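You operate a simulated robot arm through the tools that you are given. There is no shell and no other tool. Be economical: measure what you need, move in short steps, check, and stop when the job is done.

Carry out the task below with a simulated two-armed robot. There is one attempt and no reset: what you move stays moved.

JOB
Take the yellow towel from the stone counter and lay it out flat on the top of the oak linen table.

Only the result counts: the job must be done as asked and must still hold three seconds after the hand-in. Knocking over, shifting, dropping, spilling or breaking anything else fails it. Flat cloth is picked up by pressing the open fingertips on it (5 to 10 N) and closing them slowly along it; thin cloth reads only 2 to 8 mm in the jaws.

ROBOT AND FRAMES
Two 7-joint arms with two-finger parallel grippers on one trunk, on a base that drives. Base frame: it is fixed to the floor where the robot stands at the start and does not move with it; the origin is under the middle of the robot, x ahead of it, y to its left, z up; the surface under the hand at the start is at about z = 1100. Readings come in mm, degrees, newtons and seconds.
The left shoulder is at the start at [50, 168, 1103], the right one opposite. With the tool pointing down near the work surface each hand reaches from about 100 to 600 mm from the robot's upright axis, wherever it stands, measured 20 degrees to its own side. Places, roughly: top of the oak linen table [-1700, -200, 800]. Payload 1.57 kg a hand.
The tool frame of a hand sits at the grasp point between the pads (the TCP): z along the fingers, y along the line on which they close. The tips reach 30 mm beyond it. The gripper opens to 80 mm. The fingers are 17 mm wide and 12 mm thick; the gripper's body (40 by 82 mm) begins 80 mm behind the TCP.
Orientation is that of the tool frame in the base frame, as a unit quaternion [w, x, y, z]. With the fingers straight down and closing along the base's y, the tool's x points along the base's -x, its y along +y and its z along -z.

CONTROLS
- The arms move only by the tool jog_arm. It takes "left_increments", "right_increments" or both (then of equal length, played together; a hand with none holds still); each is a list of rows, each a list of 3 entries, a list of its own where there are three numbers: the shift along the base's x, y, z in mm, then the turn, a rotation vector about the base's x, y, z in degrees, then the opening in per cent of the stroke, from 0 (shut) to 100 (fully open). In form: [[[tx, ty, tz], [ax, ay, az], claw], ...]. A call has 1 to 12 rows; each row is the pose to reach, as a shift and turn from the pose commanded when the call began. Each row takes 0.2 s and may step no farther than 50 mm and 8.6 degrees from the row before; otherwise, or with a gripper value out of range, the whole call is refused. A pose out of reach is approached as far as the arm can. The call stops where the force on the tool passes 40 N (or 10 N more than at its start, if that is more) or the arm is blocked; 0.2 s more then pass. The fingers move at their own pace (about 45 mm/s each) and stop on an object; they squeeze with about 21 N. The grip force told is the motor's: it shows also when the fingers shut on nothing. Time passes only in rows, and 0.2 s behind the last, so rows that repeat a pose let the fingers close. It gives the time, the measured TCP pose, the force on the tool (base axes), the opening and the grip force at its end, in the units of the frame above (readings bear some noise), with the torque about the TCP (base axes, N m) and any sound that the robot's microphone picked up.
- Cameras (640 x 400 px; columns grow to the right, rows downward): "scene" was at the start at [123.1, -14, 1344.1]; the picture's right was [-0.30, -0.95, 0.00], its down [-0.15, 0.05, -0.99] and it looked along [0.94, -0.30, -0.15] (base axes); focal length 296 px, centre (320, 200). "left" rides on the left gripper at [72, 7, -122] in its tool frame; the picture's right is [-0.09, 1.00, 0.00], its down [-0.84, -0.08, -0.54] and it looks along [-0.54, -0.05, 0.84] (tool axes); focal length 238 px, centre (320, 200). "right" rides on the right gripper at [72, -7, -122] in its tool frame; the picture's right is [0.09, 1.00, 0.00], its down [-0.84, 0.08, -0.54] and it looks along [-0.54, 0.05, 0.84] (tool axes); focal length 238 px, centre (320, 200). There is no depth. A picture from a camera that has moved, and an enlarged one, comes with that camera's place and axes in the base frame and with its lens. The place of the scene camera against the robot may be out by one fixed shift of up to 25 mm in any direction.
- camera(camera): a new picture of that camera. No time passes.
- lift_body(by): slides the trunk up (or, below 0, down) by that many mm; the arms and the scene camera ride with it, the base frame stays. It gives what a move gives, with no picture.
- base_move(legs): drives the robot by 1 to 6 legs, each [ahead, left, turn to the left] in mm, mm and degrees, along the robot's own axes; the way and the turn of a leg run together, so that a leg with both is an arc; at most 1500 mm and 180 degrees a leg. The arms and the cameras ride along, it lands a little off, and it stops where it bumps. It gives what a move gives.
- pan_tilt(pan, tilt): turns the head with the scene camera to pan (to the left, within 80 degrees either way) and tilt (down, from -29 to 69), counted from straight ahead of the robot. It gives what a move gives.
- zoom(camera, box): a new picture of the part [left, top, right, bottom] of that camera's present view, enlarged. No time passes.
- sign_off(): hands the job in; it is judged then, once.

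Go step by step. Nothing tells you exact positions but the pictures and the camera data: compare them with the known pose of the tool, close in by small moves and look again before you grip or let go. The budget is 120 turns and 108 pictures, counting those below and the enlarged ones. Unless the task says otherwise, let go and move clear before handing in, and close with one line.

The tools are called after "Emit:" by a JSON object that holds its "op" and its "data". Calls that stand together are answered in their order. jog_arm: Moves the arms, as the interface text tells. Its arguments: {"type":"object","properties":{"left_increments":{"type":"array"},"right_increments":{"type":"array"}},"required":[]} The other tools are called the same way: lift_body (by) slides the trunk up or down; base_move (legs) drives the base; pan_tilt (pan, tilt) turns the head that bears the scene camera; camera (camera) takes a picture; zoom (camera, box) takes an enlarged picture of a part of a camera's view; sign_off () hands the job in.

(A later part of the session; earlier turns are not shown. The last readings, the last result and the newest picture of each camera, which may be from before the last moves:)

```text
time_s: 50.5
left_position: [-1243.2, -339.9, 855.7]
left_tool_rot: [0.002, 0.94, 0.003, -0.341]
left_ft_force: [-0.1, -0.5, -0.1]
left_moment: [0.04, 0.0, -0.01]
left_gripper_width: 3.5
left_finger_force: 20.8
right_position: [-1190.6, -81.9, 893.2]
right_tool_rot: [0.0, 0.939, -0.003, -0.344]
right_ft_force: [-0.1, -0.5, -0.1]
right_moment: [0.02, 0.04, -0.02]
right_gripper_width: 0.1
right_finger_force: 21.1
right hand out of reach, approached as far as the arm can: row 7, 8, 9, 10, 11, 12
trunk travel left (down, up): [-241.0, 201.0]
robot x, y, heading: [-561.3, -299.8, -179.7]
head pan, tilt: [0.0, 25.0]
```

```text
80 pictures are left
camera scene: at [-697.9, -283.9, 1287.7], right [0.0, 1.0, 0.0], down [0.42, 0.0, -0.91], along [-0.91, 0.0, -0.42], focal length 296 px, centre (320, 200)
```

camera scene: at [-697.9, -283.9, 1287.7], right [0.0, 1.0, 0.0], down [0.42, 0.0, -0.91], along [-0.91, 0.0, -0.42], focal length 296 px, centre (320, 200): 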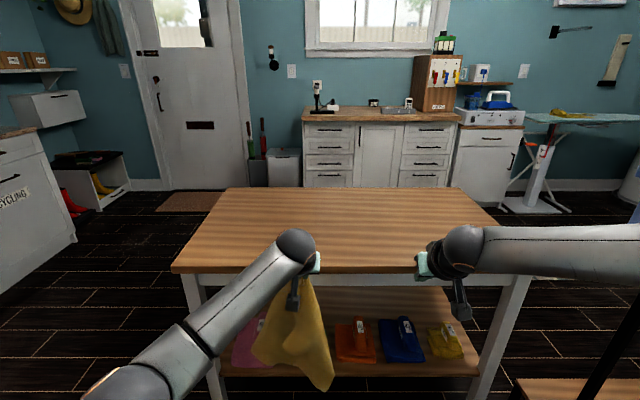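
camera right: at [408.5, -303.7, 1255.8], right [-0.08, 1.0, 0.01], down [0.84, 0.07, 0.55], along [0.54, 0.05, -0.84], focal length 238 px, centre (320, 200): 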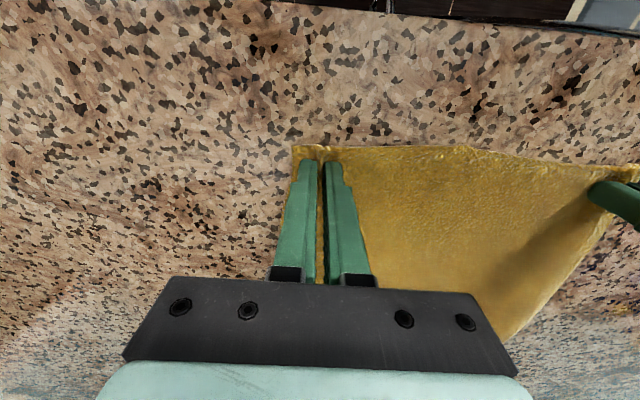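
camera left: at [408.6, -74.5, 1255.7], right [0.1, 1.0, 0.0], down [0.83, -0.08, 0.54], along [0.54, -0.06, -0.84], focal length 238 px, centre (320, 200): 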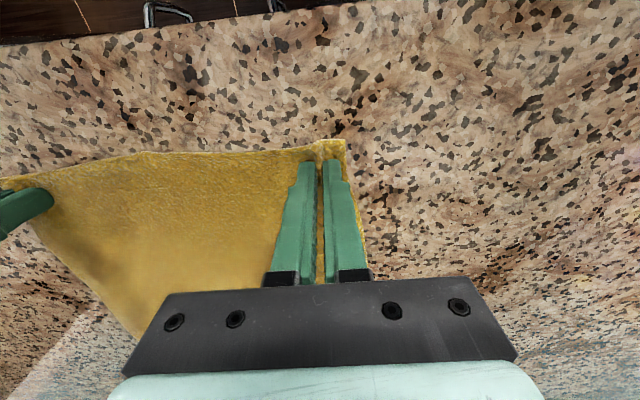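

The right arm drifted outward at its limit and the cloth slipped out of its jaws; the left hand still holds its corner. The right arm's elbow posture is the problem. I'll bring it in close, untilted, to let its posture reset.

Emit:
{"op": "jog_arm", "data": {"right_increments": [[[40, 0, 20], [0, -8, 0], 40], [[80, 0, 40], [0, -16, 0], 80], [[120, -5, 60], [0, -24, 0], 100], [[160, -10, 80], [0, -32, 0], 100], [[200, -20, 100], [0, -40, 0], 100], [[240, -30, 110], [0, -40, 0], 100], [[280, -40, 110], [0, -40, 0], 100], [[320, -48, 110], [0, -40, 0], 100], [[350, -48, 110], [0, -40, 0], 100]]}}

Emit:
{"op": "camera", "data": {"camera": "scene"}}

Emit:
{"op": "camera", "data": {"camera": "right"}}

```text
time_s: 52.5
left_position: [-1242.5, -337.0, 857.1]
left_tool_rot: [-0.001, 0.939, 0.001, -0.343]
left_ft_force: [0.4, 0.5, 0.5]
left_moment: [0.0, 0.0, -0.02]
left_gripper_width: 3.3
left_finger_force: 20.6
right_position: [-835.4, -136.5, 1002.3]
right_tool_rot: [0.003, 1.0, -0.002, -0.002]
right_ft_force: [0.7, -1.2, 0.0]
right_moment: [0.03, -0.02, -0.02]
right_gripper_width: 79.9
right_finger_force: 0.0
trunk travel left (down, up): [-241.0, 201.0]
robot x, y, heading: [-559.1, -297.2, -179.9]
head pan, tilt: [0.0, 25.0]
```

```text
79 pictures are left
camera scene: at [-697.6, -284.1, 1287.8], right [0.0, 1.0, 0.0], down [0.42, 0.0, -0.91], along [-0.91, 0.0, -0.42], focal length 296 px, centre (320, 200)
```

scene: 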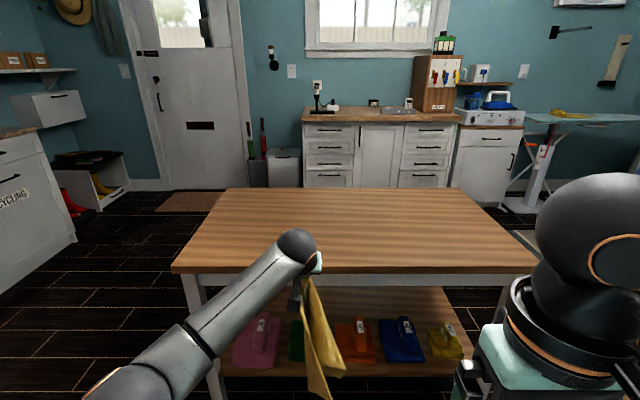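

```text
78 pictures are left
camera right: at [-763.7, -129.0, 1124.1], right [0.09, -1.0, 0.0], down [-0.83, -0.07, 0.55], along [-0.54, -0.05, -0.84], focal length 238 px, centre (320, 200)
```

right: 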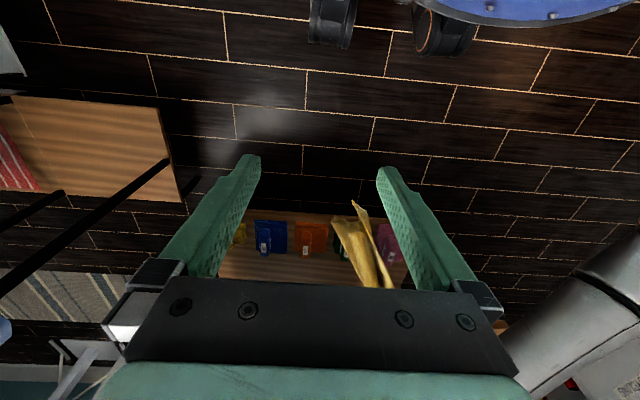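

Now I'll test the right arm's forward reach with small steps. It is empty and clear of the towel.

Emit:
{"op": "jog_arm", "data": {"right_increments": [[[-30, 0, -30], [0, 4, 0], 100], [[-60, 0, -60], [0, 8, 0], 100], [[-95, 0, -90], [0, 12, 0], 100], [[-130, 0, -120], [0, 16, 0], 100], [[-170, 0, -135], [0, 20, 0], 100], [[-210, 0, -145], [0, 24, 0], 100], [[-250, 0, -145], [0, 28, 0], 100], [[-290, 0, -145], [0, 32, 0], 100], [[-330, 0, -145], [0, 36, 0], 100], [[-370, 0, -145], [0, 40, 0], 100], [[-400, 0, -145], [0, 40, 0], 100]]}}

Emit:
{"op": "camera", "data": {"camera": "scene"}}

```text
time_s: 54.9
left_position: [-1242.3, -337.6, 856.3]
left_tool_rot: [-0.002, 0.939, 0.0, -0.343]
left_ft_force: [-0.8, 0.4, -0.1]
left_moment: [0.0, -0.06, 0.02]
left_gripper_width: 3.5
left_finger_force: 20.9
right_position: [-1183.6, -90.6, 888.4]
right_tool_rot: [0.004, 0.939, 0.0, -0.344]
right_ft_force: [-0.1, 0.2, -0.2]
right_moment: [0.02, 0.0, 0.04]
right_gripper_width: 79.8
right_finger_force: 0.0
right hand out of reach, approached as far as the arm can: row 8, 9, 10, 11
trunk travel left (down, up): [-241.0, 201.0]
robot x, y, heading: [-562.9, -299.3, -180.0]
head pan, tilt: [0.0, 25.0]
```

```text
77 pictures are left
camera scene: at [-697.9, -284.1, 1287.7], right [0.0, 1.0, 0.0], down [0.42, 0.0, -0.91], along [-0.91, 0.0, -0.42], focal length 296 px, centre (320, 200)
```

scene: 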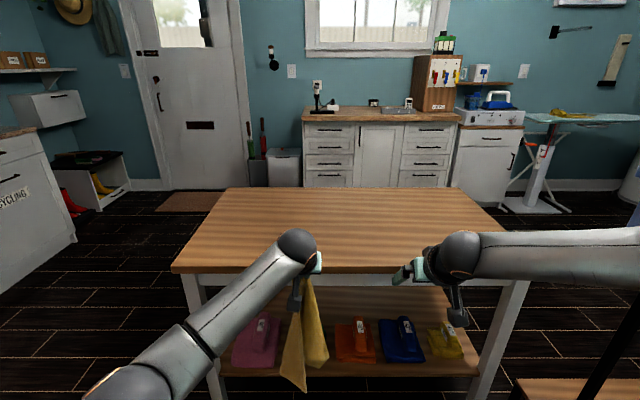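

The right arm is limited to about 600 mm, so a better plan is to hold the towel by a long edge, hands about 340 mm apart, and lay it only 280 mm deep. First I'll raise the left hand with the hanging towel and tuck the right one back.

Emit:
{"op": "jog_arm", "data": {"left_increments": [[[30, 0, 30], [0, -7, 0], 0], [[60, 0, 60], [0, -14, 0], 0], [[95, 0, 90], [0, -21, 0], 0], [[130, 0, 120], [0, -28, 0], 0], [[165, 0, 150], [0, -35, 0], 0], [[200, 0, 180], [0, -40, 0], 0], [[230, 0, 210], [0, -40, 0], 0], [[230, 0, 240], [0, -40, 0], 0], [[230, 0, 270], [0, -40, 0], 0]], "right_increments": [[[30, 0, 15], [0, -7, 0], 100], [[60, 0, 30], [0, -14, 0], 100], [[95, 0, 45], [0, -21, 0], 100], [[130, 0, 60], [0, -28, 0], 100], [[165, 10, 75], [0, -35, 0], 100], [[200, 20, 90], [0, -40, 0], 100], [[240, 30, 100], [0, -40, 0], 100], [[280, 30, 110], [0, -40, 0], 100], [[310, 30, 110], [0, -40, 0], 100]]}}

Emit:
{"op": "lift_body", "data": {"by": 150}}

Emit:
{"op": "camera", "data": {"camera": "scene"}}

```text
time_s: 56.9
left_position: [-1010.9, -336.9, 1129.5]
left_tool_rot: [0.0, 1.0, 0.001, -0.001]
left_ft_force: [-0.5, 0.5, -0.3]
left_moment: [0.04, 0.01, -0.01]
left_gripper_width: 3.7
left_finger_force: 21.7
right_position: [-872.7, -61.1, 999.8]
right_tool_rot: [0.002, 1.0, -0.001, -0.002]
right_ft_force: [0.2, -0.5, -0.5]
right_moment: [0.01, 0.01, 0.0]
right_gripper_width: 80.2
right_finger_force: 0.1
trunk travel left (down, up): [-241.0, 201.0]
robot x, y, heading: [-563.9, -299.3, -180.2]
head pan, tilt: [0.0, 25.0]
```

```text
time_s: 58.6
left_position: [-1011.9, -336.0, 1279.0]
left_tool_rot: [-0.001, 1.0, 0.001, -0.001]
left_ft_force: [0.0, 0.3, 0.2]
left_moment: [0.03, 0.0, 0.02]
left_gripper_width: 3.7
left_finger_force: 21.1
right_position: [-872.9, -61.1, 1149.7]
right_tool_rot: [0.003, 1.0, -0.002, -0.002]
right_ft_force: [0.1, -0.3, 0.5]
right_moment: [-0.01, 0.01, 0.02]
right_gripper_width: 79.9
right_finger_force: 0.0
trunk travel left (down, up): [-391.0, 51.0]
robot x, y, heading: [-564.5, -297.2, -180.0]
head pan, tilt: [0.0, 25.0]
```

```text
76 pictures are left
camera scene: at [-698.0, -284.1, 1437.6], right [0.0, 1.0, 0.0], down [0.42, 0.0, -0.91], along [-0.91, 0.0, -0.42], focal length 296 px, centre (320, 200)
```

scene: 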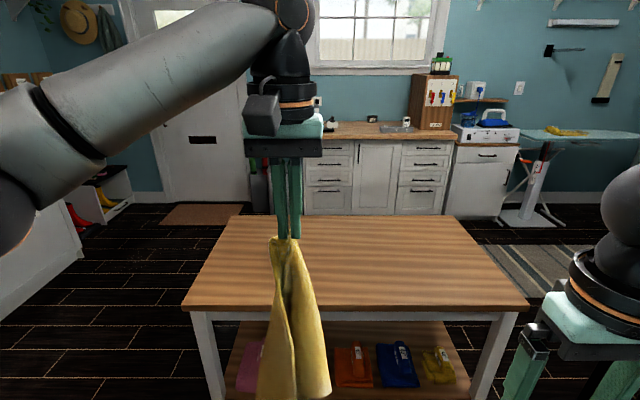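

I'll look further down to see how the towel hangs.

Emit:
{"op": "pan_tilt", "data": {"pan": 0, "tilt": 50}}

Emit:
{"op": "camera", "data": {"camera": "scene"}}

Emit:
{"op": "camera", "data": {"camera": "right"}}

```text
time_s: 59.5
left_position: [-1011.4, -336.0, 1277.7]
left_tool_rot: [-0.001, 1.0, 0.0, -0.001]
left_ft_force: [-0.1, 0.9, 1.0]
left_moment: [0.01, 0.0, 0.01]
left_gripper_width: 3.5
left_finger_force: 21.3
right_position: [-874.2, -61.1, 1149.2]
right_tool_rot: [0.002, 1.0, -0.001, -0.002]
right_ft_force: [0.5, -1.0, -0.6]
right_moment: [-0.03, 0.01, 0.04]
right_gripper_width: 80.1
right_finger_force: 0.0
trunk travel left (down, up): [-391.0, 51.0]
robot x, y, heading: [-559.6, -300.7, -179.6]
head pan, tilt: [0.0, 50.0]
```

```text
75 pictures are left
camera scene: at [-682.7, -284.1, 1400.3], right [0.0, 1.0, 0.0], down [0.77, 0.0, -0.64], along [-0.64, 0.0, -0.77], focal length 296 px, centre (320, 200)
```

scene: 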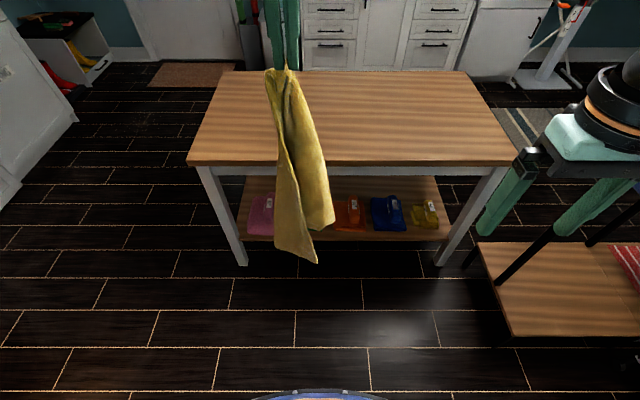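

```text
74 pictures are left
camera right: at [-801.7, -53.9, 1271.1], right [0.09, -1.0, 0.0], down [-0.84, -0.07, 0.55], along [-0.54, -0.05, -0.84], focal length 238 px, centre (320, 200)
```

right: 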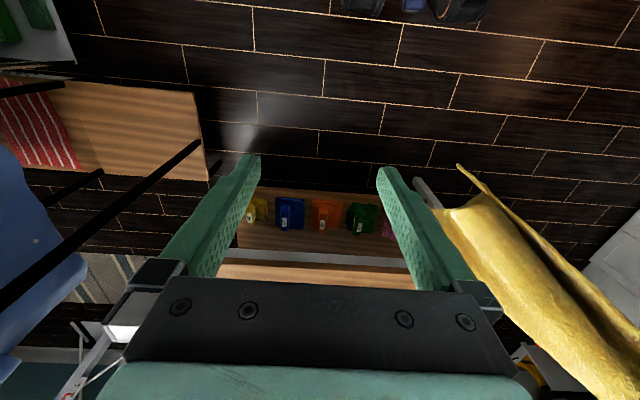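

The towel hangs about 475 mm from its corner. I'll raise it above the table height, move the base a bit away from the clothes rack, and drive up most of the way.

Emit:
{"op": "lift_body", "data": {"by": 50}}

Emit:
{"op": "jog_arm", "data": {"left_increments": [[[0, 0, 15], [0, 0, 0], 0], [[0, 0, 30], [0, 0, 0], 0]]}}

Emit:
{"op": "base_move", "data": {"legs": [[0, 50, 0], [380, 0, 0]]}}

Emit:
{"op": "camera", "data": {"camera": "right"}}

Emit:
{"op": "pan_tilt", "data": {"pan": 0, "tilt": 69}}

Emit:
{"op": "camera", "data": {"camera": "scene"}}

```text
time_s: 60.4
left_position: [-1012.7, -337.5, 1328.7]
left_tool_rot: [-0.001, 1.0, 0.0, -0.001]
left_ft_force: [1.0, 0.4, -1.3]
left_moment: [0.03, 0.0, 0.01]
left_gripper_width: 3.4
left_finger_force: 21.2
right_position: [-873.7, -61.6, 1199.6]
right_tool_rot: [0.002, 1.0, -0.001, -0.002]
right_ft_force: [0.8, -0.2, 1.0]
right_moment: [-0.02, -0.03, 0.02]
right_gripper_width: 80.0
right_finger_force: 0.0
trunk travel left (down, up): [-441.0, 1.0]
robot x, y, heading: [-557.6, -293.1, -180.0]
head pan, tilt: [0.0, 50.0]
```

```text
time_s: 61.0
left_position: [-1012.1, -335.9, 1358.7]
left_tool_rot: [-0.001, 1.0, 0.001, -0.001]
left_ft_force: [-0.6, -0.2, -0.4]
left_moment: [0.01, 0.01, 0.02]
left_gripper_width: 3.5
left_finger_force: 20.5
right_position: [-873.5, -60.5, 1199.8]
right_tool_rot: [0.003, 1.0, -0.002, -0.003]
right_ft_force: [0.0, 0.2, -0.6]
right_moment: [-0.02, 0.02, 0.0]
right_gripper_width: 79.8
right_finger_force: 0.1
trunk travel left (down, up): [-441.0, 1.0]
robot x, y, heading: [-558.4, -298.0, -179.9]
head pan, tilt: [0.0, 50.0]
```

```text
time_s: 64.1
left_position: [-1382.2, -386.5, 1359.3]
left_tool_rot: [-0.001, 1.0, 0.0, -0.001]
left_ft_force: [0.4, 0.0, -0.4]
left_moment: [0.02, 0.0, 0.0]
left_gripper_width: 3.3
left_finger_force: 21.3
right_position: [-1245.1, -110.6, 1199.7]
right_tool_rot: [0.003, 1.0, -0.002, -0.001]
right_ft_force: [0.3, -0.6, 0.1]
right_moment: [0.02, -0.02, -0.04]
right_gripper_width: 80.1
right_finger_force: 0.1
trunk travel left (down, up): [-441.0, 1.0]
robot x, y, heading: [-931.5, -348.8, 179.8]
head pan, tilt: [0.0, 50.0]
```

```text
73 pictures are left
camera right: at [-1172.7, -103.6, 1321.0], right [0.09, -1.0, 0.0], down [-0.84, -0.07, 0.55], along [-0.54, -0.05, -0.84], focal length 238 px, centre (320, 200)
```

right: 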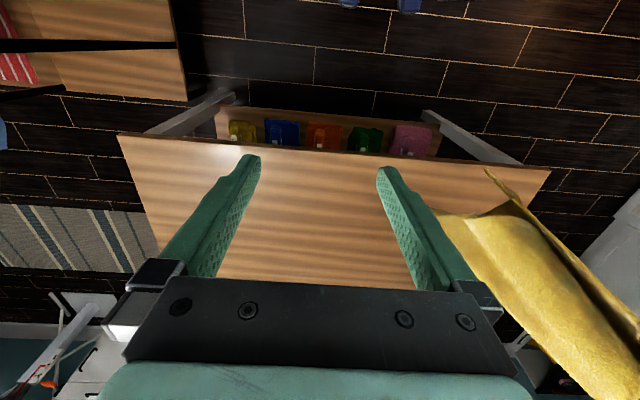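

```text
time_s: 64.9
left_position: [-1382.3, -383.9, 1358.6]
left_tool_rot: [-0.001, 1.0, 0.0, -0.001]
left_ft_force: [1.3, 0.3, -0.4]
left_moment: [0.0, -0.02, 0.02]
left_gripper_width: 3.5
left_finger_force: 21.3
right_position: [-1244.3, -111.5, 1200.0]
right_tool_rot: [0.002, 1.0, -0.002, -0.001]
right_ft_force: [0.0, 0.2, 0.5]
right_moment: [-0.01, -0.01, 0.0]
right_gripper_width: 80.1
right_finger_force: 0.0
trunk travel left (down, up): [-441.0, 1.0]
robot x, y, heading: [-931.1, -345.3, 180.2]
head pan, tilt: [0.0, 68.8]
```

```text
72 pictures are left
camera scene: at [-1032.4, -333.9, 1428.3], right [0.0, 1.0, 0.0], down [0.93, 0.0, -0.36], along [-0.36, 0.0, -0.93], focal length 296 px, centre (320, 200)
```

scene: 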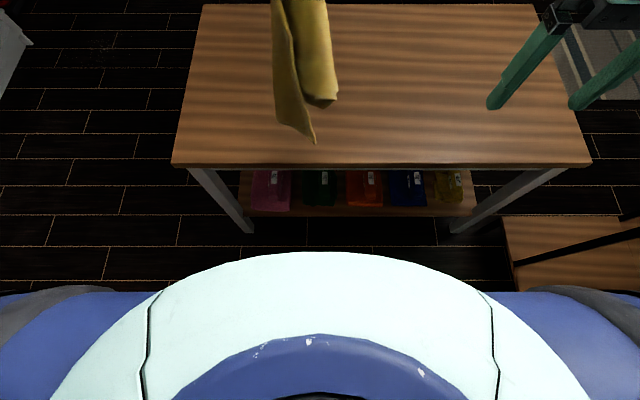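

The wide rim I saw earlier was the torso, not the base. I'll tilt the right wrist back to see the base and the gap to the table directly.

Emit:
{"op": "jog_arm", "data": {"right_increments": [[[0, 0, 0], [0, -8, 0], 100], [[0, 0, 0], [0, -16, 0], 100], [[0, 0, 0], [0, -24, 0], 100], [[0, 0, 0], [0, -32, 0], 100]]}}

Emit:
{"op": "camera", "data": {"camera": "right"}}

```text
time_s: 65.9
left_position: [-1383.8, -385.6, 1357.7]
left_tool_rot: [-0.001, 1.0, 0.0, -0.001]
left_ft_force: [0.2, -0.9, -0.8]
left_moment: [0.01, -0.02, 0.04]
left_gripper_width: 3.3
left_finger_force: 21.0
right_position: [-1245.6, -109.9, 1200.5]
right_tool_rot: [0.002, 0.961, -0.002, 0.275]
right_ft_force: [0.1, 0.1, 0.4]
right_moment: [-0.01, 0.0, 0.01]
right_gripper_width: 80.2
right_finger_force: 0.1
trunk travel left (down, up): [-441.0, 1.0]
robot x, y, heading: [-928.2, -347.9, 180.1]
head pan, tilt: [0.0, 68.8]
```

```text
71 pictures are left
camera right: at [-1248.8, -103.5, 1341.4], right [0.07, -1.0, 0.05], down [-1.0, -0.07, 0.02], along [-0.01, -0.05, -1.0], focal length 238 px, centre (320, 200)
```

right: 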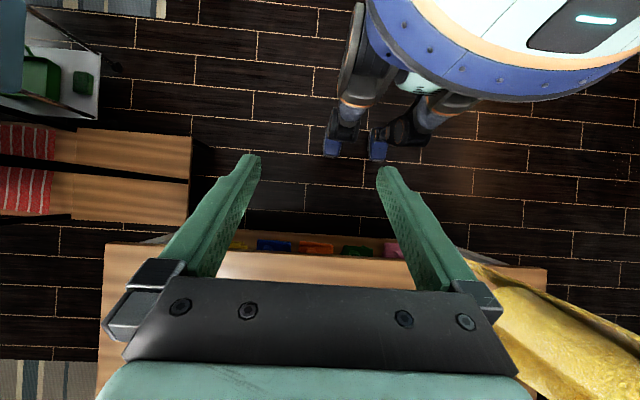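

There's just the torso (about 200 mm radius) and narrow feet, and the table edge is at x ≈ −1350, so I can stand closer. I'll move the right hand aside, swing the left toward the robot's right for a lateral sweep, then drive in.

Emit:
{"op": "jog_arm", "data": {"right_increments": [[[10, 15, 0], [0, 8, 0], 100], [[20, 30, 0], [0, 16, 0], 100], [[30, 45, 0], [0, 24, 0], 100], [[40, 60, 0], [0, 32, 0], 100], [[50, 75, 0], [0, 32, 0], 100], [[60, 90, 0], [0, 32, 0], 100]], "left_increments": [[[0, 0, 0], [0, 0, 0], 0], [[0, 30, 0], [0, 0, 0], 0], [[0, 60, 0], [0, 0, 0], 0], [[0, 90, 0], [0, 0, 0], 0], [[0, 120, 0], [0, 0, 0], 0], [[0, 150, 0], [0, 0, 0], 0]]}}

Emit:
{"op": "base_move", "data": {"legs": [[125, 0, 0]]}}

Emit:
{"op": "camera", "data": {"camera": "right"}}

Emit:
{"op": "camera", "data": {"camera": "scene"}}

```text
time_s: 67.3
left_position: [-1367.5, -258.6, 1349.4]
left_tool_rot: [-0.002, 1.0, 0.002, 0.0]
left_ft_force: [0.2, 0.5, -1.0]
left_moment: [0.02, 0.05, 0.0]
left_gripper_width: 3.6
left_finger_force: 21.3
left hand out of reach, approached as far as the arm can: row 5, 6
right_position: [-1184.9, -18.9, 1198.8]
right_tool_rot: [0.002, 1.0, -0.002, -0.003]
right_ft_force: [0.9, 0.1, -0.2]
right_moment: [-0.06, 0.01, 0.02]
right_gripper_width: 79.9
right_finger_force: 0.1
trunk travel left (down, up): [-441.0, 1.0]
robot x, y, heading: [-930.9, -345.8, 179.9]
head pan, tilt: [0.0, 68.8]
```

```text
time_s: 68.6
left_position: [-1492.6, -258.5, 1351.4]
left_tool_rot: [-0.003, 1.0, 0.001, -0.001]
left_ft_force: [-0.4, 0.9, -1.3]
left_moment: [0.0, -0.06, 0.03]
left_gripper_width: 3.2
left_finger_force: 21.0
right_position: [-1309.0, -20.8, 1198.7]
right_tool_rot: [0.003, 1.0, -0.003, -0.001]
right_ft_force: [0.7, 0.4, 0.0]
right_moment: [0.03, -0.05, -0.03]
right_gripper_width: 80.0
right_finger_force: 0.3
trunk travel left (down, up): [-441.0, 1.0]
robot x, y, heading: [-1055.1, -348.2, 179.6]
head pan, tilt: [0.0, 68.8]
```

```text
70 pictures are left
camera right: at [-1236.9, -13.2, 1320.7], right [0.09, -1.0, 0.0], down [-0.84, -0.07, 0.54], along [-0.54, -0.05, -0.84], focal length 238 px, centre (320, 200)
```

right: 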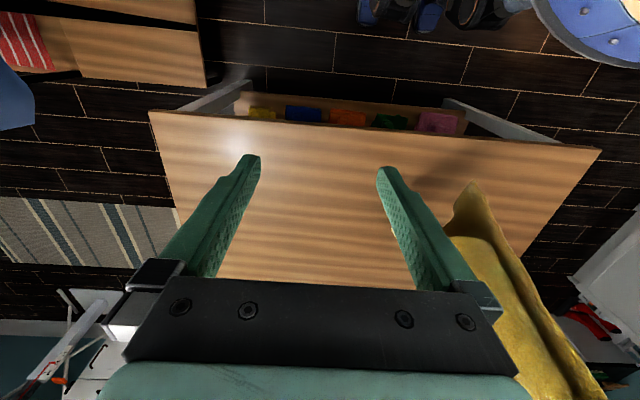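

```text
69 pictures are left
camera scene: at [-1157.7, -333.4, 1428.2], right [0.0, 1.0, 0.0], down [0.93, 0.0, -0.36], along [-0.36, 0.0, -0.93], focal length 296 px, centre (320, 200)
```

scene: 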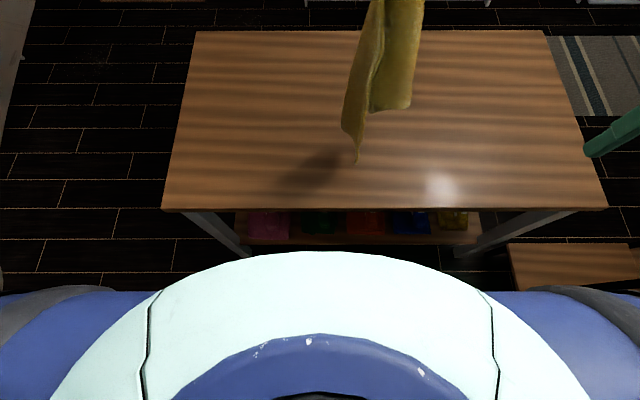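

The table edge is nearer x −1380. I'll drive in a bit more and shift right so the sweep stays on the table.

Emit:
{"op": "base_move", "data": {"legs": [[40, -90, 0]]}}

Emit:
{"op": "jog_arm", "data": {"left_increments": [[[0, 0, -25], [0, 0, 0], 0], [[0, 0, -50], [0, 0, 0], 0], [[0, -40, -55], [0, 0, 0], 0], [[0, -80, -62], [0, 0, 0], 0], [[0, -120, -72], [0, 0, 0], 0], [[0, -160, -85], [0, 0, 0], 0], [[0, -200, -103], [0, 0, 0], 0], [[0, -240, -125], [0, 0, 0], 0], [[0, -280, -152], [0, 0, 0], 0], [[0, -310, -180], [0, 0, 0], 0], [[0, -335, -210], [0, 0, 0], 0]]}}

Emit:
{"op": "camera", "data": {"camera": "scene"}}

```text
time_s: 70.1
left_position: [-1532.1, -169.6, 1349.6]
left_tool_rot: [-0.004, 1.0, 0.001, -0.002]
left_ft_force: [0.1, -0.5, -0.5]
left_moment: [0.02, -0.01, 0.04]
left_gripper_width: 3.4
left_finger_force: 20.7
right_position: [-1348.5, 70.5, 1200.1]
right_tool_rot: [0.003, 1.0, -0.003, -0.001]
right_ft_force: [-0.4, -0.3, -0.5]
right_moment: [0.0, -0.02, 0.01]
right_gripper_width: 80.2
right_finger_force: 0.1
trunk travel left (down, up): [-441.0, 1.0]
robot x, y, heading: [-1094.6, -258.3, 179.7]
head pan, tilt: [0.0, 68.8]
```

```text
time_s: 72.5
left_position: [-1529.9, -504.7, 1140.5]
left_tool_rot: [-0.004, 1.0, 0.002, -0.001]
left_ft_force: [-1.1, 0.0, -0.2]
left_moment: [-0.01, -0.02, 0.01]
left_gripper_width: 3.6
left_finger_force: 21.5
right_position: [-1348.9, 68.2, 1199.1]
right_tool_rot: [0.002, 1.0, -0.004, -0.002]
right_ft_force: [-0.8, 0.1, -0.6]
right_moment: [-0.03, 0.0, 0.0]
right_gripper_width: 79.8
right_finger_force: 0.0
trunk travel left (down, up): [-441.0, 1.0]
robot x, y, heading: [-1097.6, -258.3, 179.8]
head pan, tilt: [0.0, 68.8]
```

```text
68 pictures are left
camera scene: at [-1196.2, -244.4, 1428.3], right [0.0, 1.0, 0.0], down [0.93, 0.0, -0.36], along [-0.36, 0.0, -0.93], focal length 296 px, centre (320, 200)
```

scene: 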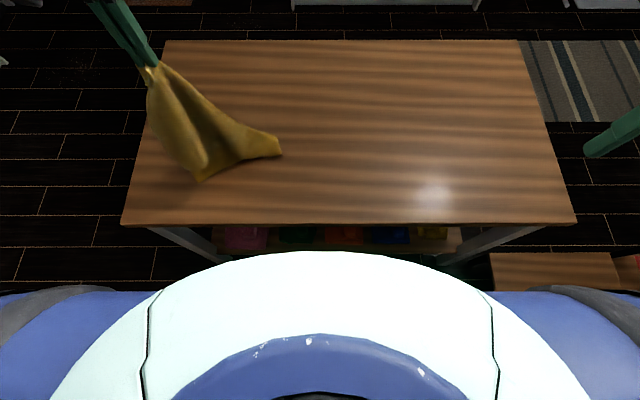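

The cloth dragged along rather than staying put. Before shifting further right, I'll check the clearance between the right elbow and the rack.

Emit:
{"op": "pan_tilt", "data": {"pan": -75, "tilt": 20}}

Emit:
{"op": "camera", "data": {"camera": "scene"}}

```text
time_s: 73.9
left_position: [-1530.1, -502.6, 1141.5]
left_tool_rot: [-0.004, 1.0, 0.002, -0.001]
left_ft_force: [-0.2, 0.6, -0.8]
left_moment: [0.02, -0.04, 0.02]
left_gripper_width: 3.3
left_finger_force: 20.7
right_position: [-1348.4, 69.7, 1199.3]
right_tool_rot: [0.003, 1.0, -0.004, -0.002]
right_ft_force: [0.1, -0.8, -0.5]
right_moment: [0.0, -0.02, 0.01]
right_gripper_width: 80.0
right_finger_force: 0.2
trunk travel left (down, up): [-441.0, 1.0]
robot x, y, heading: [-1095.0, -257.5, 180.1]
head pan, tilt: [-75.0, 20.0]
```

```text
67 pictures are left
camera scene: at [-1164.2, -153.7, 1495.8], right [0.97, 0.26, 0.0], down [0.09, -0.33, -0.94], along [-0.24, 0.91, -0.34], focal length 296 px, centre (320, 200)
```

scene: 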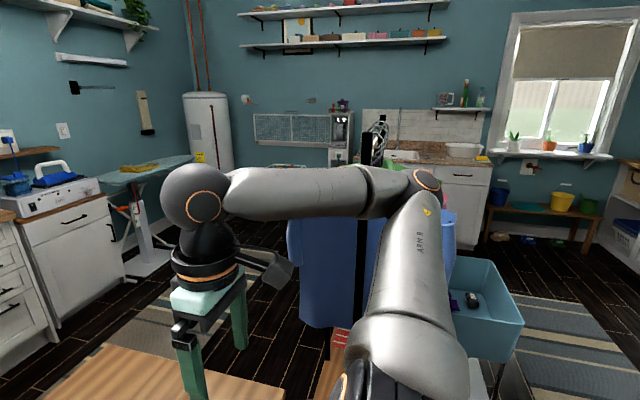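

The elbow has about 200 mm of clearance from the garments. I'll lift the towel again, shift the base right by 100 mm and redo the lay with more slack.

Emit:
{"op": "jog_arm", "data": {"left_increments": [[[0, 25, 40], [0, 0, 0], 0], [[0, 50, 80], [0, 0, 0], 0], [[0, 80, 115], [0, 0, 0], 0], [[0, 120, 140], [0, 0, 0], 0], [[0, 160, 160], [0, 0, 0], 0], [[0, 200, 180], [0, 0, 0], 0], [[0, 240, 200], [0, 0, 0], 0], [[0, 280, 210], [0, 0, 0], 0], [[0, 320, 210], [0, 0, 0], 0], [[0, 330, 210], [0, 0, 0], 0]]}}

Emit:
{"op": "base_move", "data": {"legs": [[0, -110, 0]]}}

Emit:
{"op": "pan_tilt", "data": {"pan": 0, "tilt": 60}}

Emit:
{"op": "jog_arm", "data": {"left_increments": [[[0, 0, -40], [0, 0, 0], 0], [[0, -10, -75], [0, 0, 0], 0], [[0, -30, -110], [0, 0, 0], 0], [[0, -50, -145], [0, 0, 0], 0], [[0, -75, -180], [0, 0, 0], 0], [[0, -100, -215], [0, 0, 0], 0], [[0, -130, -250], [0, 0, 0], 0], [[0, -160, -285], [0, 0, 0], 0], [[0, -190, -315], [0, 0, 0], 0], [[0, -225, -345], [0, 0, 0], 0], [[0, -260, -375], [0, 0, 0], 0]]}}

Emit:
{"op": "camera", "data": {"camera": "scene"}}

```text
time_s: 76.1
left_position: [-1532.5, -174.7, 1350.2]
left_tool_rot: [-0.003, 1.0, 0.002, -0.002]
left_ft_force: [0.6, 0.5, -0.4]
left_moment: [0.05, 0.03, -0.04]
left_gripper_width: 3.6
left_finger_force: 20.8
right_position: [-1348.1, 68.0, 1200.9]
right_tool_rot: [0.002, 1.0, -0.003, -0.001]
right_ft_force: [-0.3, -0.8, -0.2]
right_moment: [-0.01, -0.02, -0.02]
right_gripper_width: 80.1
right_finger_force: 0.2
trunk travel left (down, up): [-441.0, 1.0]
robot x, y, heading: [-1095.6, -255.2, 179.6]
head pan, tilt: [-75.0, 20.0]
```

```text
time_s: 77.8
left_position: [-1533.9, -64.4, 1349.5]
left_tool_rot: [-0.004, 1.0, 0.002, -0.002]
left_ft_force: [-0.1, -0.6, -0.3]
left_moment: [-0.04, -0.01, 0.02]
left_gripper_width: 3.6
left_finger_force: 21.0
right_position: [-1347.3, 180.0, 1199.0]
right_tool_rot: [0.003, 1.0, -0.003, -0.001]
right_ft_force: [0.0, -0.3, 0.0]
right_moment: [-0.02, 0.02, 0.0]
right_gripper_width: 80.1
right_finger_force: 0.1
trunk travel left (down, up): [-441.0, 1.0]
robot x, y, heading: [-1094.7, -144.5, 179.9]
head pan, tilt: [-75.0, 20.0]
```

```text
time_s: 79.2
left_position: [-1533.5, -65.6, 1349.7]
left_tool_rot: [-0.004, 1.0, 0.002, -0.002]
left_ft_force: [-1.1, 0.4, -0.8]
left_moment: [0.01, 0.03, 0.02]
left_gripper_width: 3.8
left_finger_force: 21.5
right_position: [-1348.4, 180.2, 1198.9]
right_tool_rot: [0.003, 1.0, -0.002, -0.003]
right_ft_force: [0.2, -0.1, -0.2]
right_moment: [-0.01, 0.04, 0.01]
right_gripper_width: 80.1
right_finger_force: 0.0
trunk travel left (down, up): [-441.0, 1.0]
robot x, y, heading: [-1096.3, -150.0, 180.0]
head pan, tilt: [0.0, 60.0]
```

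```text
time_s: 81.6
left_position: [-1533.5, -325.7, 975.0]
left_tool_rot: [-0.004, 1.0, 0.001, -0.003]
left_ft_force: [1.5, -0.3, -0.1]
left_moment: [0.02, 0.01, 0.01]
left_gripper_width: 3.4
left_finger_force: 21.0
right_position: [-1347.3, 179.5, 1198.3]
right_tool_rot: [0.001, 1.0, -0.003, -0.002]
right_ft_force: [0.2, 0.4, -0.8]
right_moment: [0.01, 0.04, -0.01]
right_gripper_width: 80.0
right_finger_force: 0.0
trunk travel left (down, up): [-441.0, 1.0]
robot x, y, heading: [-1096.4, -147.4, 179.9]
head pan, tilt: [0.0, 60.0]
```

```text
66 pictures are left
camera scene: at [-1206.5, -133.5, 1437.7], right [0.0, 1.0, 0.0], down [0.87, 0.0, -0.5], along [-0.5, 0.0, -0.87], focal length 296 px, centre (320, 200)
```

scene: 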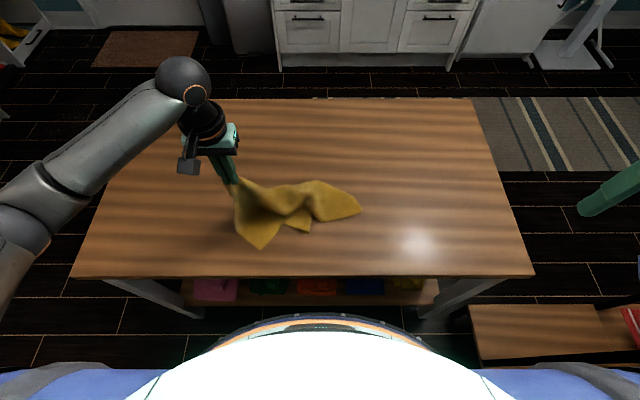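

The tip now stays at y ≈ −30. I'll keep lowering and sweeping left.

Emit:
{"op": "jog_arm", "data": {"left_increments": [[[0, -25, -25], [0, 0, 0], 0], [[0, -50, -50], [0, 0, 0], 0], [[0, -75, -75], [0, 0, 0], 0], [[0, -100, -100], [0, 0, 0], 0], [[0, -120, -115], [0, 0, 0], 0], [[0, -135, -120], [0, 0, 0], 0], [[0, -150, -120], [0, 0, 0], 0]]}}

Emit:
{"op": "camera", "data": {"camera": "scene"}}

```text
time_s: 83.2
left_position: [-1534.5, -473.2, 855.7]
left_tool_rot: [-0.004, 1.0, 0.003, -0.002]
left_ft_force: [-0.3, 0.2, -1.2]
left_moment: [0.02, 0.05, -0.01]
left_gripper_width: 3.3
left_finger_force: 21.4
right_position: [-1347.9, 179.8, 1199.8]
right_tool_rot: [0.003, 1.0, -0.002, -0.002]
right_ft_force: [-0.2, 0.5, 0.3]
right_moment: [0.01, 0.0, 0.0]
right_gripper_width: 80.0
right_finger_force: 0.0
trunk travel left (down, up): [-441.0, 1.0]
robot x, y, heading: [-1095.5, -143.5, 179.7]
head pan, tilt: [0.0, 60.0]
```

```text
65 pictures are left
camera scene: at [-1206.6, -133.0, 1437.7], right [0.0, 1.0, 0.0], down [0.87, 0.0, -0.5], along [-0.5, 0.0, -0.87], focal length 296 px, centre (320, 200)
```

scene: 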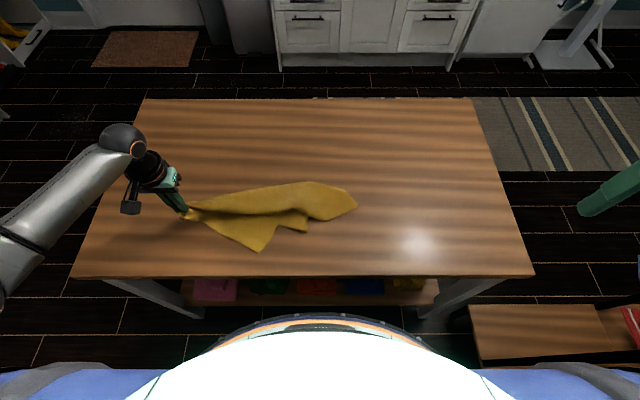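

Emit:
{"op": "zoom", "data": {"camera": "scene", "box": [160, 150, 400, 300]}}

```text
2.67 times, centred on (280, 225) of scene
camera zoom: at [-1206.6, -133.0, 1437.7], right [0.0, 1.0, 0.0], down [0.87, 0.0, -0.5], along [-0.5, 0.0, -0.87], focal length 790 px, centre (427, 133)
```

zoom: 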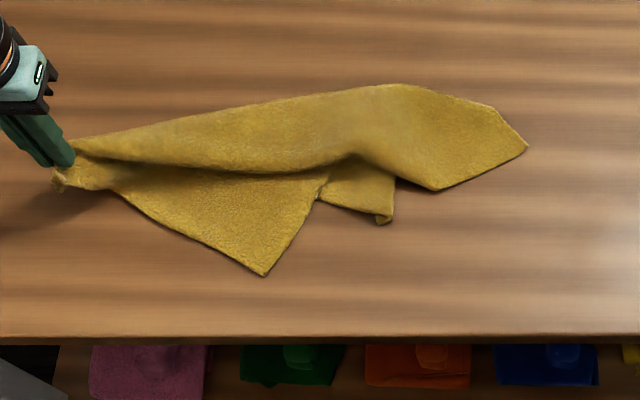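

Two free corners are clearly visible: the right tip and the near corner, which together form a long edge. I'll let go of the current corner, lift the left hand, and reposition to take those two.

Emit:
{"op": "jog_arm", "data": {"left_increments": [[[0, 0, -15], [0, 0, 0], 0], [[0, 0, -18], [0, 0, 0], 20], [[0, 0, -18], [0, 0, 0], 40], [[0, 0, -18], [0, 0, 0], 60], [[0, 0, 20], [0, 0, 0], 60], [[0, 0, 60], [0, 0, 0], 60], [[0, 0, 100], [0, 0, 0], 60]]}}

Emit:
{"op": "lift_body", "data": {"by": -60}}

Emit:
{"op": "base_move", "data": {"legs": [[0, 55, 0]]}}

Emit:
{"op": "camera", "data": {"camera": "scene"}}

```text
time_s: 84.8
left_position: [-1533.1, -476.3, 955.8]
left_tool_rot: [-0.004, 1.0, 0.003, -0.003]
left_ft_force: [-0.8, 0.1, -0.3]
left_moment: [-0.01, 0.03, 0.03]
left_gripper_width: 48.0
left_finger_force: 0.0
right_position: [-1346.7, 180.5, 1199.6]
right_tool_rot: [0.002, 1.0, -0.003, -0.001]
right_ft_force: [0.3, 0.0, -0.2]
right_moment: [-0.01, -0.05, 0.0]
right_gripper_width: 80.0
right_finger_force: 0.0
trunk travel left (down, up): [-441.0, 1.0]
robot x, y, heading: [-1095.3, -149.6, 179.5]
head pan, tilt: [0.0, 60.0]
```

```text
time_s: 85.8
left_position: [-1534.3, -476.0, 894.7]
left_tool_rot: [-0.003, 1.0, 0.002, -0.002]
left_ft_force: [-0.4, -0.7, -0.4]
left_moment: [-0.02, 0.03, -0.01]
left_gripper_width: 47.8
left_finger_force: 0.0
right_position: [-1348.1, 179.2, 1139.4]
right_tool_rot: [0.003, 1.0, -0.003, -0.001]
right_ft_force: [0.3, 0.5, 0.7]
right_moment: [0.07, -0.01, 0.0]
right_gripper_width: 79.8
right_finger_force: 0.0
trunk travel left (down, up): [-381.0, 61.0]
robot x, y, heading: [-1093.9, -144.8, 179.6]
head pan, tilt: [0.0, 60.0]
```

```text
time_s: 87.0
left_position: [-1532.0, -532.4, 894.4]
left_tool_rot: [-0.005, 1.0, 0.003, -0.002]
left_ft_force: [0.1, 0.1, -0.5]
left_moment: [-0.02, -0.01, -0.03]
left_gripper_width: 48.0
left_finger_force: 0.0
right_position: [-1348.1, 124.6, 1139.5]
right_tool_rot: [0.002, 1.0, -0.003, -0.001]
right_ft_force: [0.0, 0.6, -0.2]
right_moment: [0.05, -0.02, 0.02]
right_gripper_width: 79.9
right_finger_force: 0.1
trunk travel left (down, up): [-381.0, 61.0]
robot x, y, heading: [-1094.9, -200.0, 180.3]
head pan, tilt: [0.0, 60.0]
```

```text
63 pictures are left
camera scene: at [-1206.8, -189.2, 1377.6], right [0.0, 1.0, 0.0], down [0.87, 0.0, -0.5], along [-0.5, 0.0, -0.87], focal length 296 px, centre (320, 200)
```

scene: 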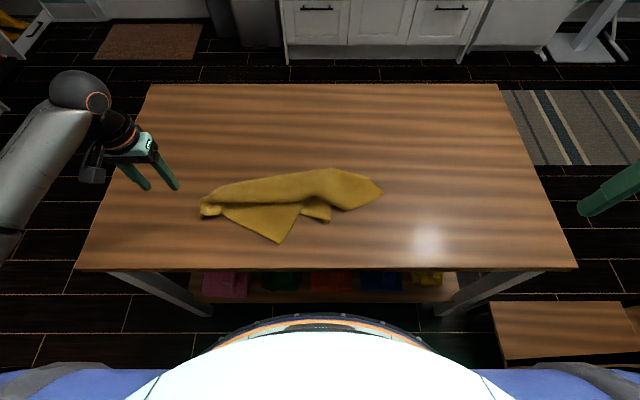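

The towel settled as expected. I'll send the right hand to hover over the right tip and the left hand over the near corner.

Emit:
{"op": "jog_arm", "data": {"left_increments": [[[0, 0, 30], [0, 0, 0], 40], [[0, 30, 45], [0, 0, 0], 40], [[10, 70, 45], [0, 0, 0], 40], [[20, 110, 45], [0, 0, 0], 40], [[30, 150, 45], [0, 0, 0], 40], [[40, 190, 45], [0, 0, 0], 40], [[52, 225, 45], [0, 0, 0], 40], [[62, 255, 45], [0, 0, 0], 40], [[62, 255, 45], [0, 0, 0], 40]], "right_increments": [[[-23, -21, -23], [0, 0, 0], 80], [[-46, -42, -46], [0, 0, 0], 60], [[-69, -63, -69], [0, 0, 0], 40], [[-92, -84, -92], [0, 0, 0], 40], [[-115, -105, -115], [0, 0, 0], 40], [[-138, -126, -138], [0, 0, 0], 40], [[-161, -147, -161], [0, 0, 0], 40], [[-184, -168, -184], [0, 0, 0], 40], [[-210, -188, -205], [0, 0, 0], 40]]}}

Emit:
{"op": "camera", "data": {"camera": "left"}}

Emit:
{"op": "camera", "data": {"camera": "right"}}

```text
time_s: 89.0
left_position: [-1469.5, -275.4, 941.5]
left_tool_rot: [-0.004, 1.0, 0.003, -0.002]
left_ft_force: [-0.3, -0.4, 0.1]
left_moment: [0.02, -0.02, -0.05]
left_gripper_width: 31.8
left_finger_force: 0.0
right_position: [-1529.8, -29.9, 959.3]
right_tool_rot: [0.003, 1.0, -0.003, -0.002]
right_ft_force: [-0.2, 0.3, -0.5]
right_moment: [-0.01, -0.01, -0.01]
right_gripper_width: 31.9
right_finger_force: 0.1
right hand out of reach, approached as far as the arm can: row 8, 9
trunk travel left (down, up): [-381.0, 61.0]
robot x, y, heading: [-1091.8, -201.5, 180.0]
head pan, tilt: [0.0, 60.0]
```

```text
62 pictures are left
camera left: at [-1397.7, -281.7, 1063.0], right [-0.09, -1.0, -0.01], down [-0.84, 0.07, 0.55], along [-0.54, 0.05, -0.84], focal length 238 px, centre (320, 200)
```

left: 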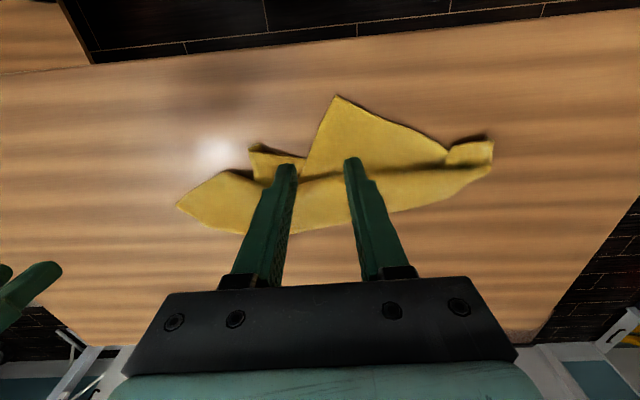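

```text
61 pictures are left
camera right: at [-1456.9, -21.9, 1081.0], right [0.09, -1.0, 0.01], down [-0.83, -0.07, 0.55], along [-0.54, -0.05, -0.84], focal length 238 px, centre (320, 200)
```

right: 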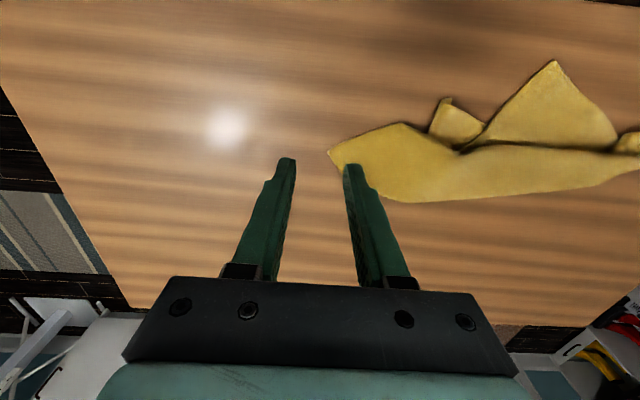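

Comparing the two wrist cameras, the table top is really at z ≈ 768, with the near corner at (−1448, −294) and the tip at (−1580, −46). The right arm reaches farther with the trunk lower, so I'll lower it while keeping the hands up.

Emit:
{"op": "lift_body", "data": {"by": -70}}

Emit:
{"op": "jog_arm", "data": {"left_increments": [[[0, 0, 35], [0, 0, 0], 40], [[0, 0, 70], [0, 0, 0], 40]], "right_increments": [[[0, 0, 35], [0, 0, 0], 40], [[0, 0, 70], [0, 0, 0], 40]]}}

Emit:
{"op": "lift_body", "data": {"by": -80}}

Emit:
{"op": "jog_arm", "data": {"right_increments": [[[-15, -10, -5], [0, 0, 0], 40], [[-30, -25, -10], [0, 0, 0], 40], [[-38, -38, -20], [0, 0, 0], 40]]}}

Emit:
{"op": "camera", "data": {"camera": "right"}}

```text
time_s: 90.1
left_position: [-1470.9, -276.2, 871.2]
left_tool_rot: [-0.004, 1.0, 0.003, -0.001]
left_ft_force: [0.3, 0.2, 0.8]
left_moment: [0.0, -0.01, -0.02]
left_gripper_width: 31.9
left_finger_force: 0.1
right_position: [-1529.1, -29.5, 889.8]
right_tool_rot: [0.003, 1.0, -0.003, -0.003]
right_ft_force: [-0.5, -0.2, -0.5]
right_moment: [-0.01, 0.0, -0.01]
right_gripper_width: 32.1
right_finger_force: 0.0
trunk travel left (down, up): [-311.0, 131.0]
robot x, y, heading: [-1095.2, -204.1, 179.8]
head pan, tilt: [0.0, 60.0]
```

```text
time_s: 90.7
left_position: [-1469.9, -272.7, 942.9]
left_tool_rot: [-0.003, 1.0, 0.003, -0.003]
left_ft_force: [1.0, -1.1, 0.7]
left_moment: [-0.01, 0.04, -0.01]
left_gripper_width: 31.9
left_finger_force: 0.1
right_position: [-1528.4, -28.0, 961.5]
right_tool_rot: [0.003, 1.0, -0.003, -0.003]
right_ft_force: [-0.4, -0.8, -0.2]
right_moment: [0.03, -0.01, 0.01]
right_gripper_width: 31.8
right_finger_force: 0.1
trunk travel left (down, up): [-311.0, 131.0]
robot x, y, heading: [-1093.4, -200.2, 179.9]
head pan, tilt: [0.0, 60.0]
```

```text
time_s: 91.8
left_position: [-1471.4, -274.2, 861.6]
left_tool_rot: [-0.005, 1.0, 0.002, -0.002]
left_ft_force: [0.8, -0.3, -0.5]
left_moment: [-0.01, 0.0, -0.01]
left_gripper_width: 31.9
left_finger_force: 0.1
right_position: [-1529.7, -27.1, 879.6]
right_tool_rot: [0.002, 1.0, -0.002, -0.003]
right_ft_force: [-0.3, -0.3, -0.2]
right_moment: [-0.05, -0.01, 0.0]
right_gripper_width: 31.9
right_finger_force: 0.0
trunk travel left (down, up): [-231.0, 211.0]
robot x, y, heading: [-1089.3, -201.7, 179.8]
head pan, tilt: [0.0, 60.0]
```

```text
time_s: 92.7
left_position: [-1471.2, -272.6, 861.9]
left_tool_rot: [-0.004, 1.0, 0.002, -0.002]
left_ft_force: [1.0, -0.3, 1.1]
left_moment: [-0.04, -0.02, 0.0]
left_gripper_width: 31.8
left_finger_force: 0.1
right_position: [-1551.1, -43.1, 868.8]
right_tool_rot: [0.003, 1.0, -0.003, -0.003]
right_ft_force: [0.6, -0.4, -0.4]
right_moment: [0.01, -0.01, 0.0]
right_gripper_width: 32.3
right_finger_force: 0.1
right hand out of reach, approached as far as the arm can: row 2, 3
trunk travel left (down, up): [-231.0, 211.0]
robot x, y, heading: [-1096.5, -199.4, 179.8]
head pan, tilt: [0.0, 60.0]
```

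```text
60 pictures are left
camera right: at [-1478.6, -35.1, 991.0], right [0.09, -1.0, 0.01], down [-0.83, -0.07, 0.55], along [-0.54, -0.05, -0.84], focal length 238 px, centre (320, 200)
```

right: 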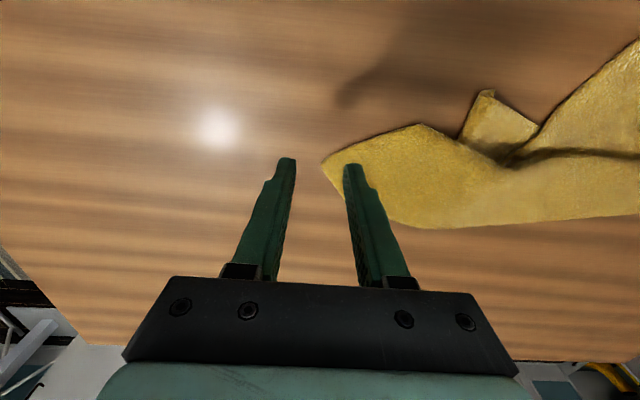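

The right hand is close to its limit. Shifting the base 20 mm ahead and 30 mm left puts it right over the tip.

Emit:
{"op": "base_move", "data": {"legs": [[20, 28, 0]]}}

Emit:
{"op": "jog_arm", "data": {"left_increments": [[[12, 3, -10], [0, 0, 0], 40], [[24, 8, -20], [0, 0, 0], 40], [[24, 8, -40], [0, 0, 0], 40]], "right_increments": [[[0, 0, -15], [0, 0, 0], 40], [[0, 0, -30], [0, 0, 0], 40], [[0, 0, -45], [0, 0, 0], 40]]}}

Emit:
{"op": "camera", "data": {"camera": "right"}}

Emit:
{"op": "camera", "data": {"camera": "left"}}

```text
time_s: 93.6
left_position: [-1490.4, -302.0, 861.9]
left_tool_rot: [-0.005, 1.0, 0.002, -0.001]
left_ft_force: [-0.6, 0.3, -0.3]
left_moment: [-0.02, -0.01, 0.01]
left_gripper_width: 32.0
left_finger_force: 0.0
right_position: [-1570.5, -70.5, 870.0]
right_tool_rot: [0.004, 1.0, -0.003, -0.003]
right_ft_force: [0.5, 0.9, 0.6]
right_moment: [0.0, 0.03, 0.03]
right_gripper_width: 31.9
right_finger_force: 0.1
trunk travel left (down, up): [-231.0, 211.0]
robot x, y, heading: [-1117.0, -232.6, 179.8]
head pan, tilt: [0.0, 60.0]
```

```text
time_s: 94.4
left_position: [-1466.3, -292.4, 820.9]
left_tool_rot: [-0.005, 1.0, 0.002, -0.002]
left_ft_force: [-1.2, 0.4, 0.5]
left_moment: [0.0, -0.01, -0.02]
left_gripper_width: 31.7
left_finger_force: 0.1
right_position: [-1563.0, -59.2, 830.9]
right_tool_rot: [0.005, 1.0, -0.002, -0.004]
right_ft_force: [0.2, 0.2, 0.8]
right_moment: [0.0, 0.0, -0.01]
right_gripper_width: 31.8
right_finger_force: 0.2
right hand out of reach, approached as far as the arm can: row 1, 2, 3
trunk travel left (down, up): [-231.0, 211.0]
robot x, y, heading: [-1114.1, -227.7, 179.8]
head pan, tilt: [0.0, 60.0]
```

```text
59 pictures are left
camera right: at [-1490.0, -51.8, 951.9], right [0.09, -1.0, 0.01], down [-0.83, -0.07, 0.55], along [-0.55, -0.05, -0.84], focal length 238 px, centre (320, 200)
```

right: 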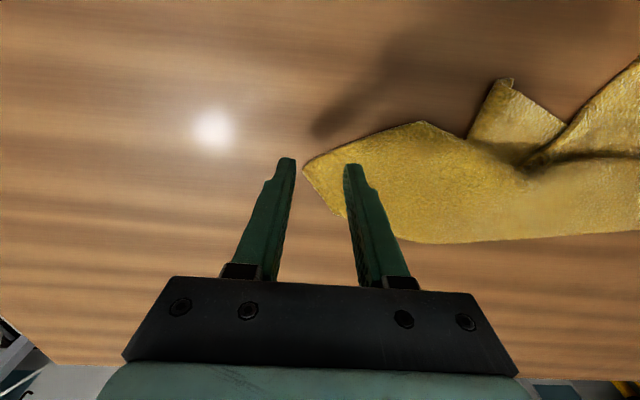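

```text
58 pictures are left
camera left: at [-1394.2, -299.5, 943.4], right [-0.09, -1.0, -0.01], down [-0.84, 0.07, 0.55], along [-0.54, 0.05, -0.84], focal length 238 px, centre (320, 200)
```

left: 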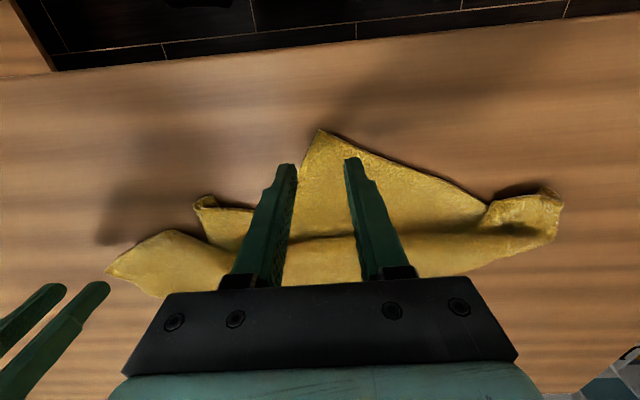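

Inset grasp targets: tip (−1579, −78), near corner (−1473, −307). I'll creep the base closer and let the right hand descend with a slight forward tilt.

Emit:
{"op": "base_move", "data": {"legs": [[20, 22, 0]]}}

Emit:
{"op": "jog_arm", "data": {"left_increments": [[[5, 3, 0], [0, 0, 0], 40], [[13, 7, 0], [0, 0, 0], 40], [[13, 7, -10], [0, 0, 0], 40], [[13, 7, -18], [0, 0, 0], 40]], "right_increments": [[[4, 0, 0], [0, 6, 0], 40], [[10, 2, 0], [0, 12, 0], 40], [[10, 2, -14], [0, 12, 0], 40], [[10, 2, -27], [0, 12, 0], 40]]}}

Emit:
{"op": "camera", "data": {"camera": "right"}}

Emit:
{"op": "camera", "data": {"camera": "left"}}

```text
time_s: 95.3
left_position: [-1486.4, -315.1, 820.9]
left_tool_rot: [-0.005, 1.0, 0.002, -0.002]
left_ft_force: [0.1, 0.7, 0.0]
left_moment: [0.02, -0.01, -0.01]
left_gripper_width: 31.9
left_finger_force: 0.1
right_position: [-1582.6, -80.5, 830.4]
right_tool_rot: [0.003, 1.0, -0.003, -0.003]
right_ft_force: [0.0, -0.5, -0.1]
right_moment: [-0.04, 0.01, 0.02]
right_gripper_width: 32.1
right_finger_force: 0.1
trunk travel left (down, up): [-231.0, 211.0]
robot x, y, heading: [-1133.9, -251.6, 180.0]
head pan, tilt: [0.0, 60.0]
```

```text
time_s: 96.3
left_position: [-1474.1, -307.1, 802.9]
left_tool_rot: [-0.004, 1.0, 0.001, -0.002]
left_ft_force: [0.1, -0.2, -0.5]
left_moment: [0.0, 0.0, 0.0]
left_gripper_width: 31.9
left_finger_force: 0.0
right_position: [-1572.4, -78.7, 804.0]
right_tool_rot: [0.004, 0.994, -0.002, -0.108]
right_ft_force: [-0.1, -1.3, 0.0]
right_moment: [0.02, 0.01, 0.01]
right_gripper_width: 32.0
right_finger_force: 0.1
trunk travel left (down, up): [-231.0, 211.0]
robot x, y, heading: [-1133.2, -251.4, 179.8]
head pan, tilt: [0.0, 60.0]
```

```text
57 pictures are left
camera right: at [-1475.8, -71.5, 907.4], right [0.09, -1.0, -0.01], down [-0.7, -0.07, 0.71], along [-0.71, -0.05, -0.7], focal length 238 px, centre (320, 200)
```

right: 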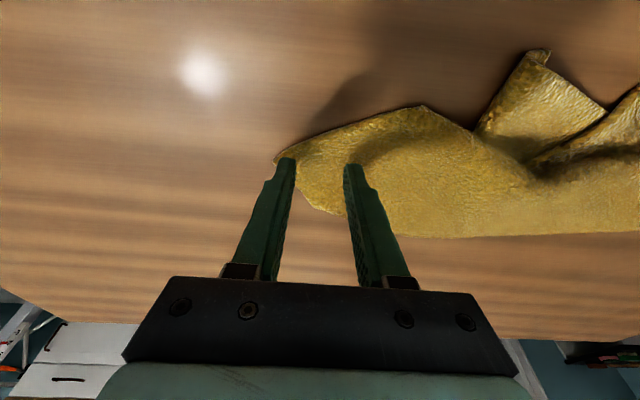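

```text
56 pictures are left
camera left: at [-1401.5, -314.0, 925.0], right [-0.09, -1.0, -0.01], down [-0.84, 0.07, 0.55], along [-0.54, 0.05, -0.84], focal length 238 px, centre (320, 200)
```

left: 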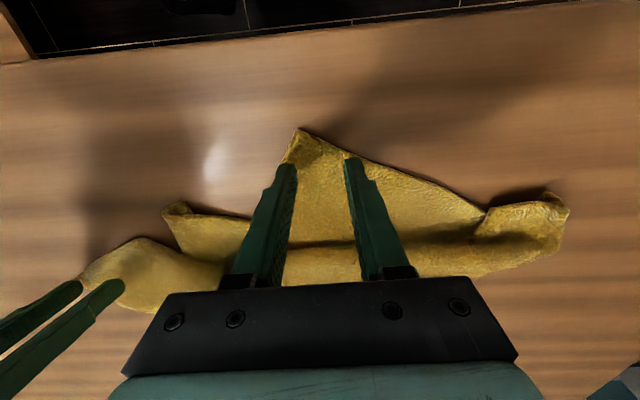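

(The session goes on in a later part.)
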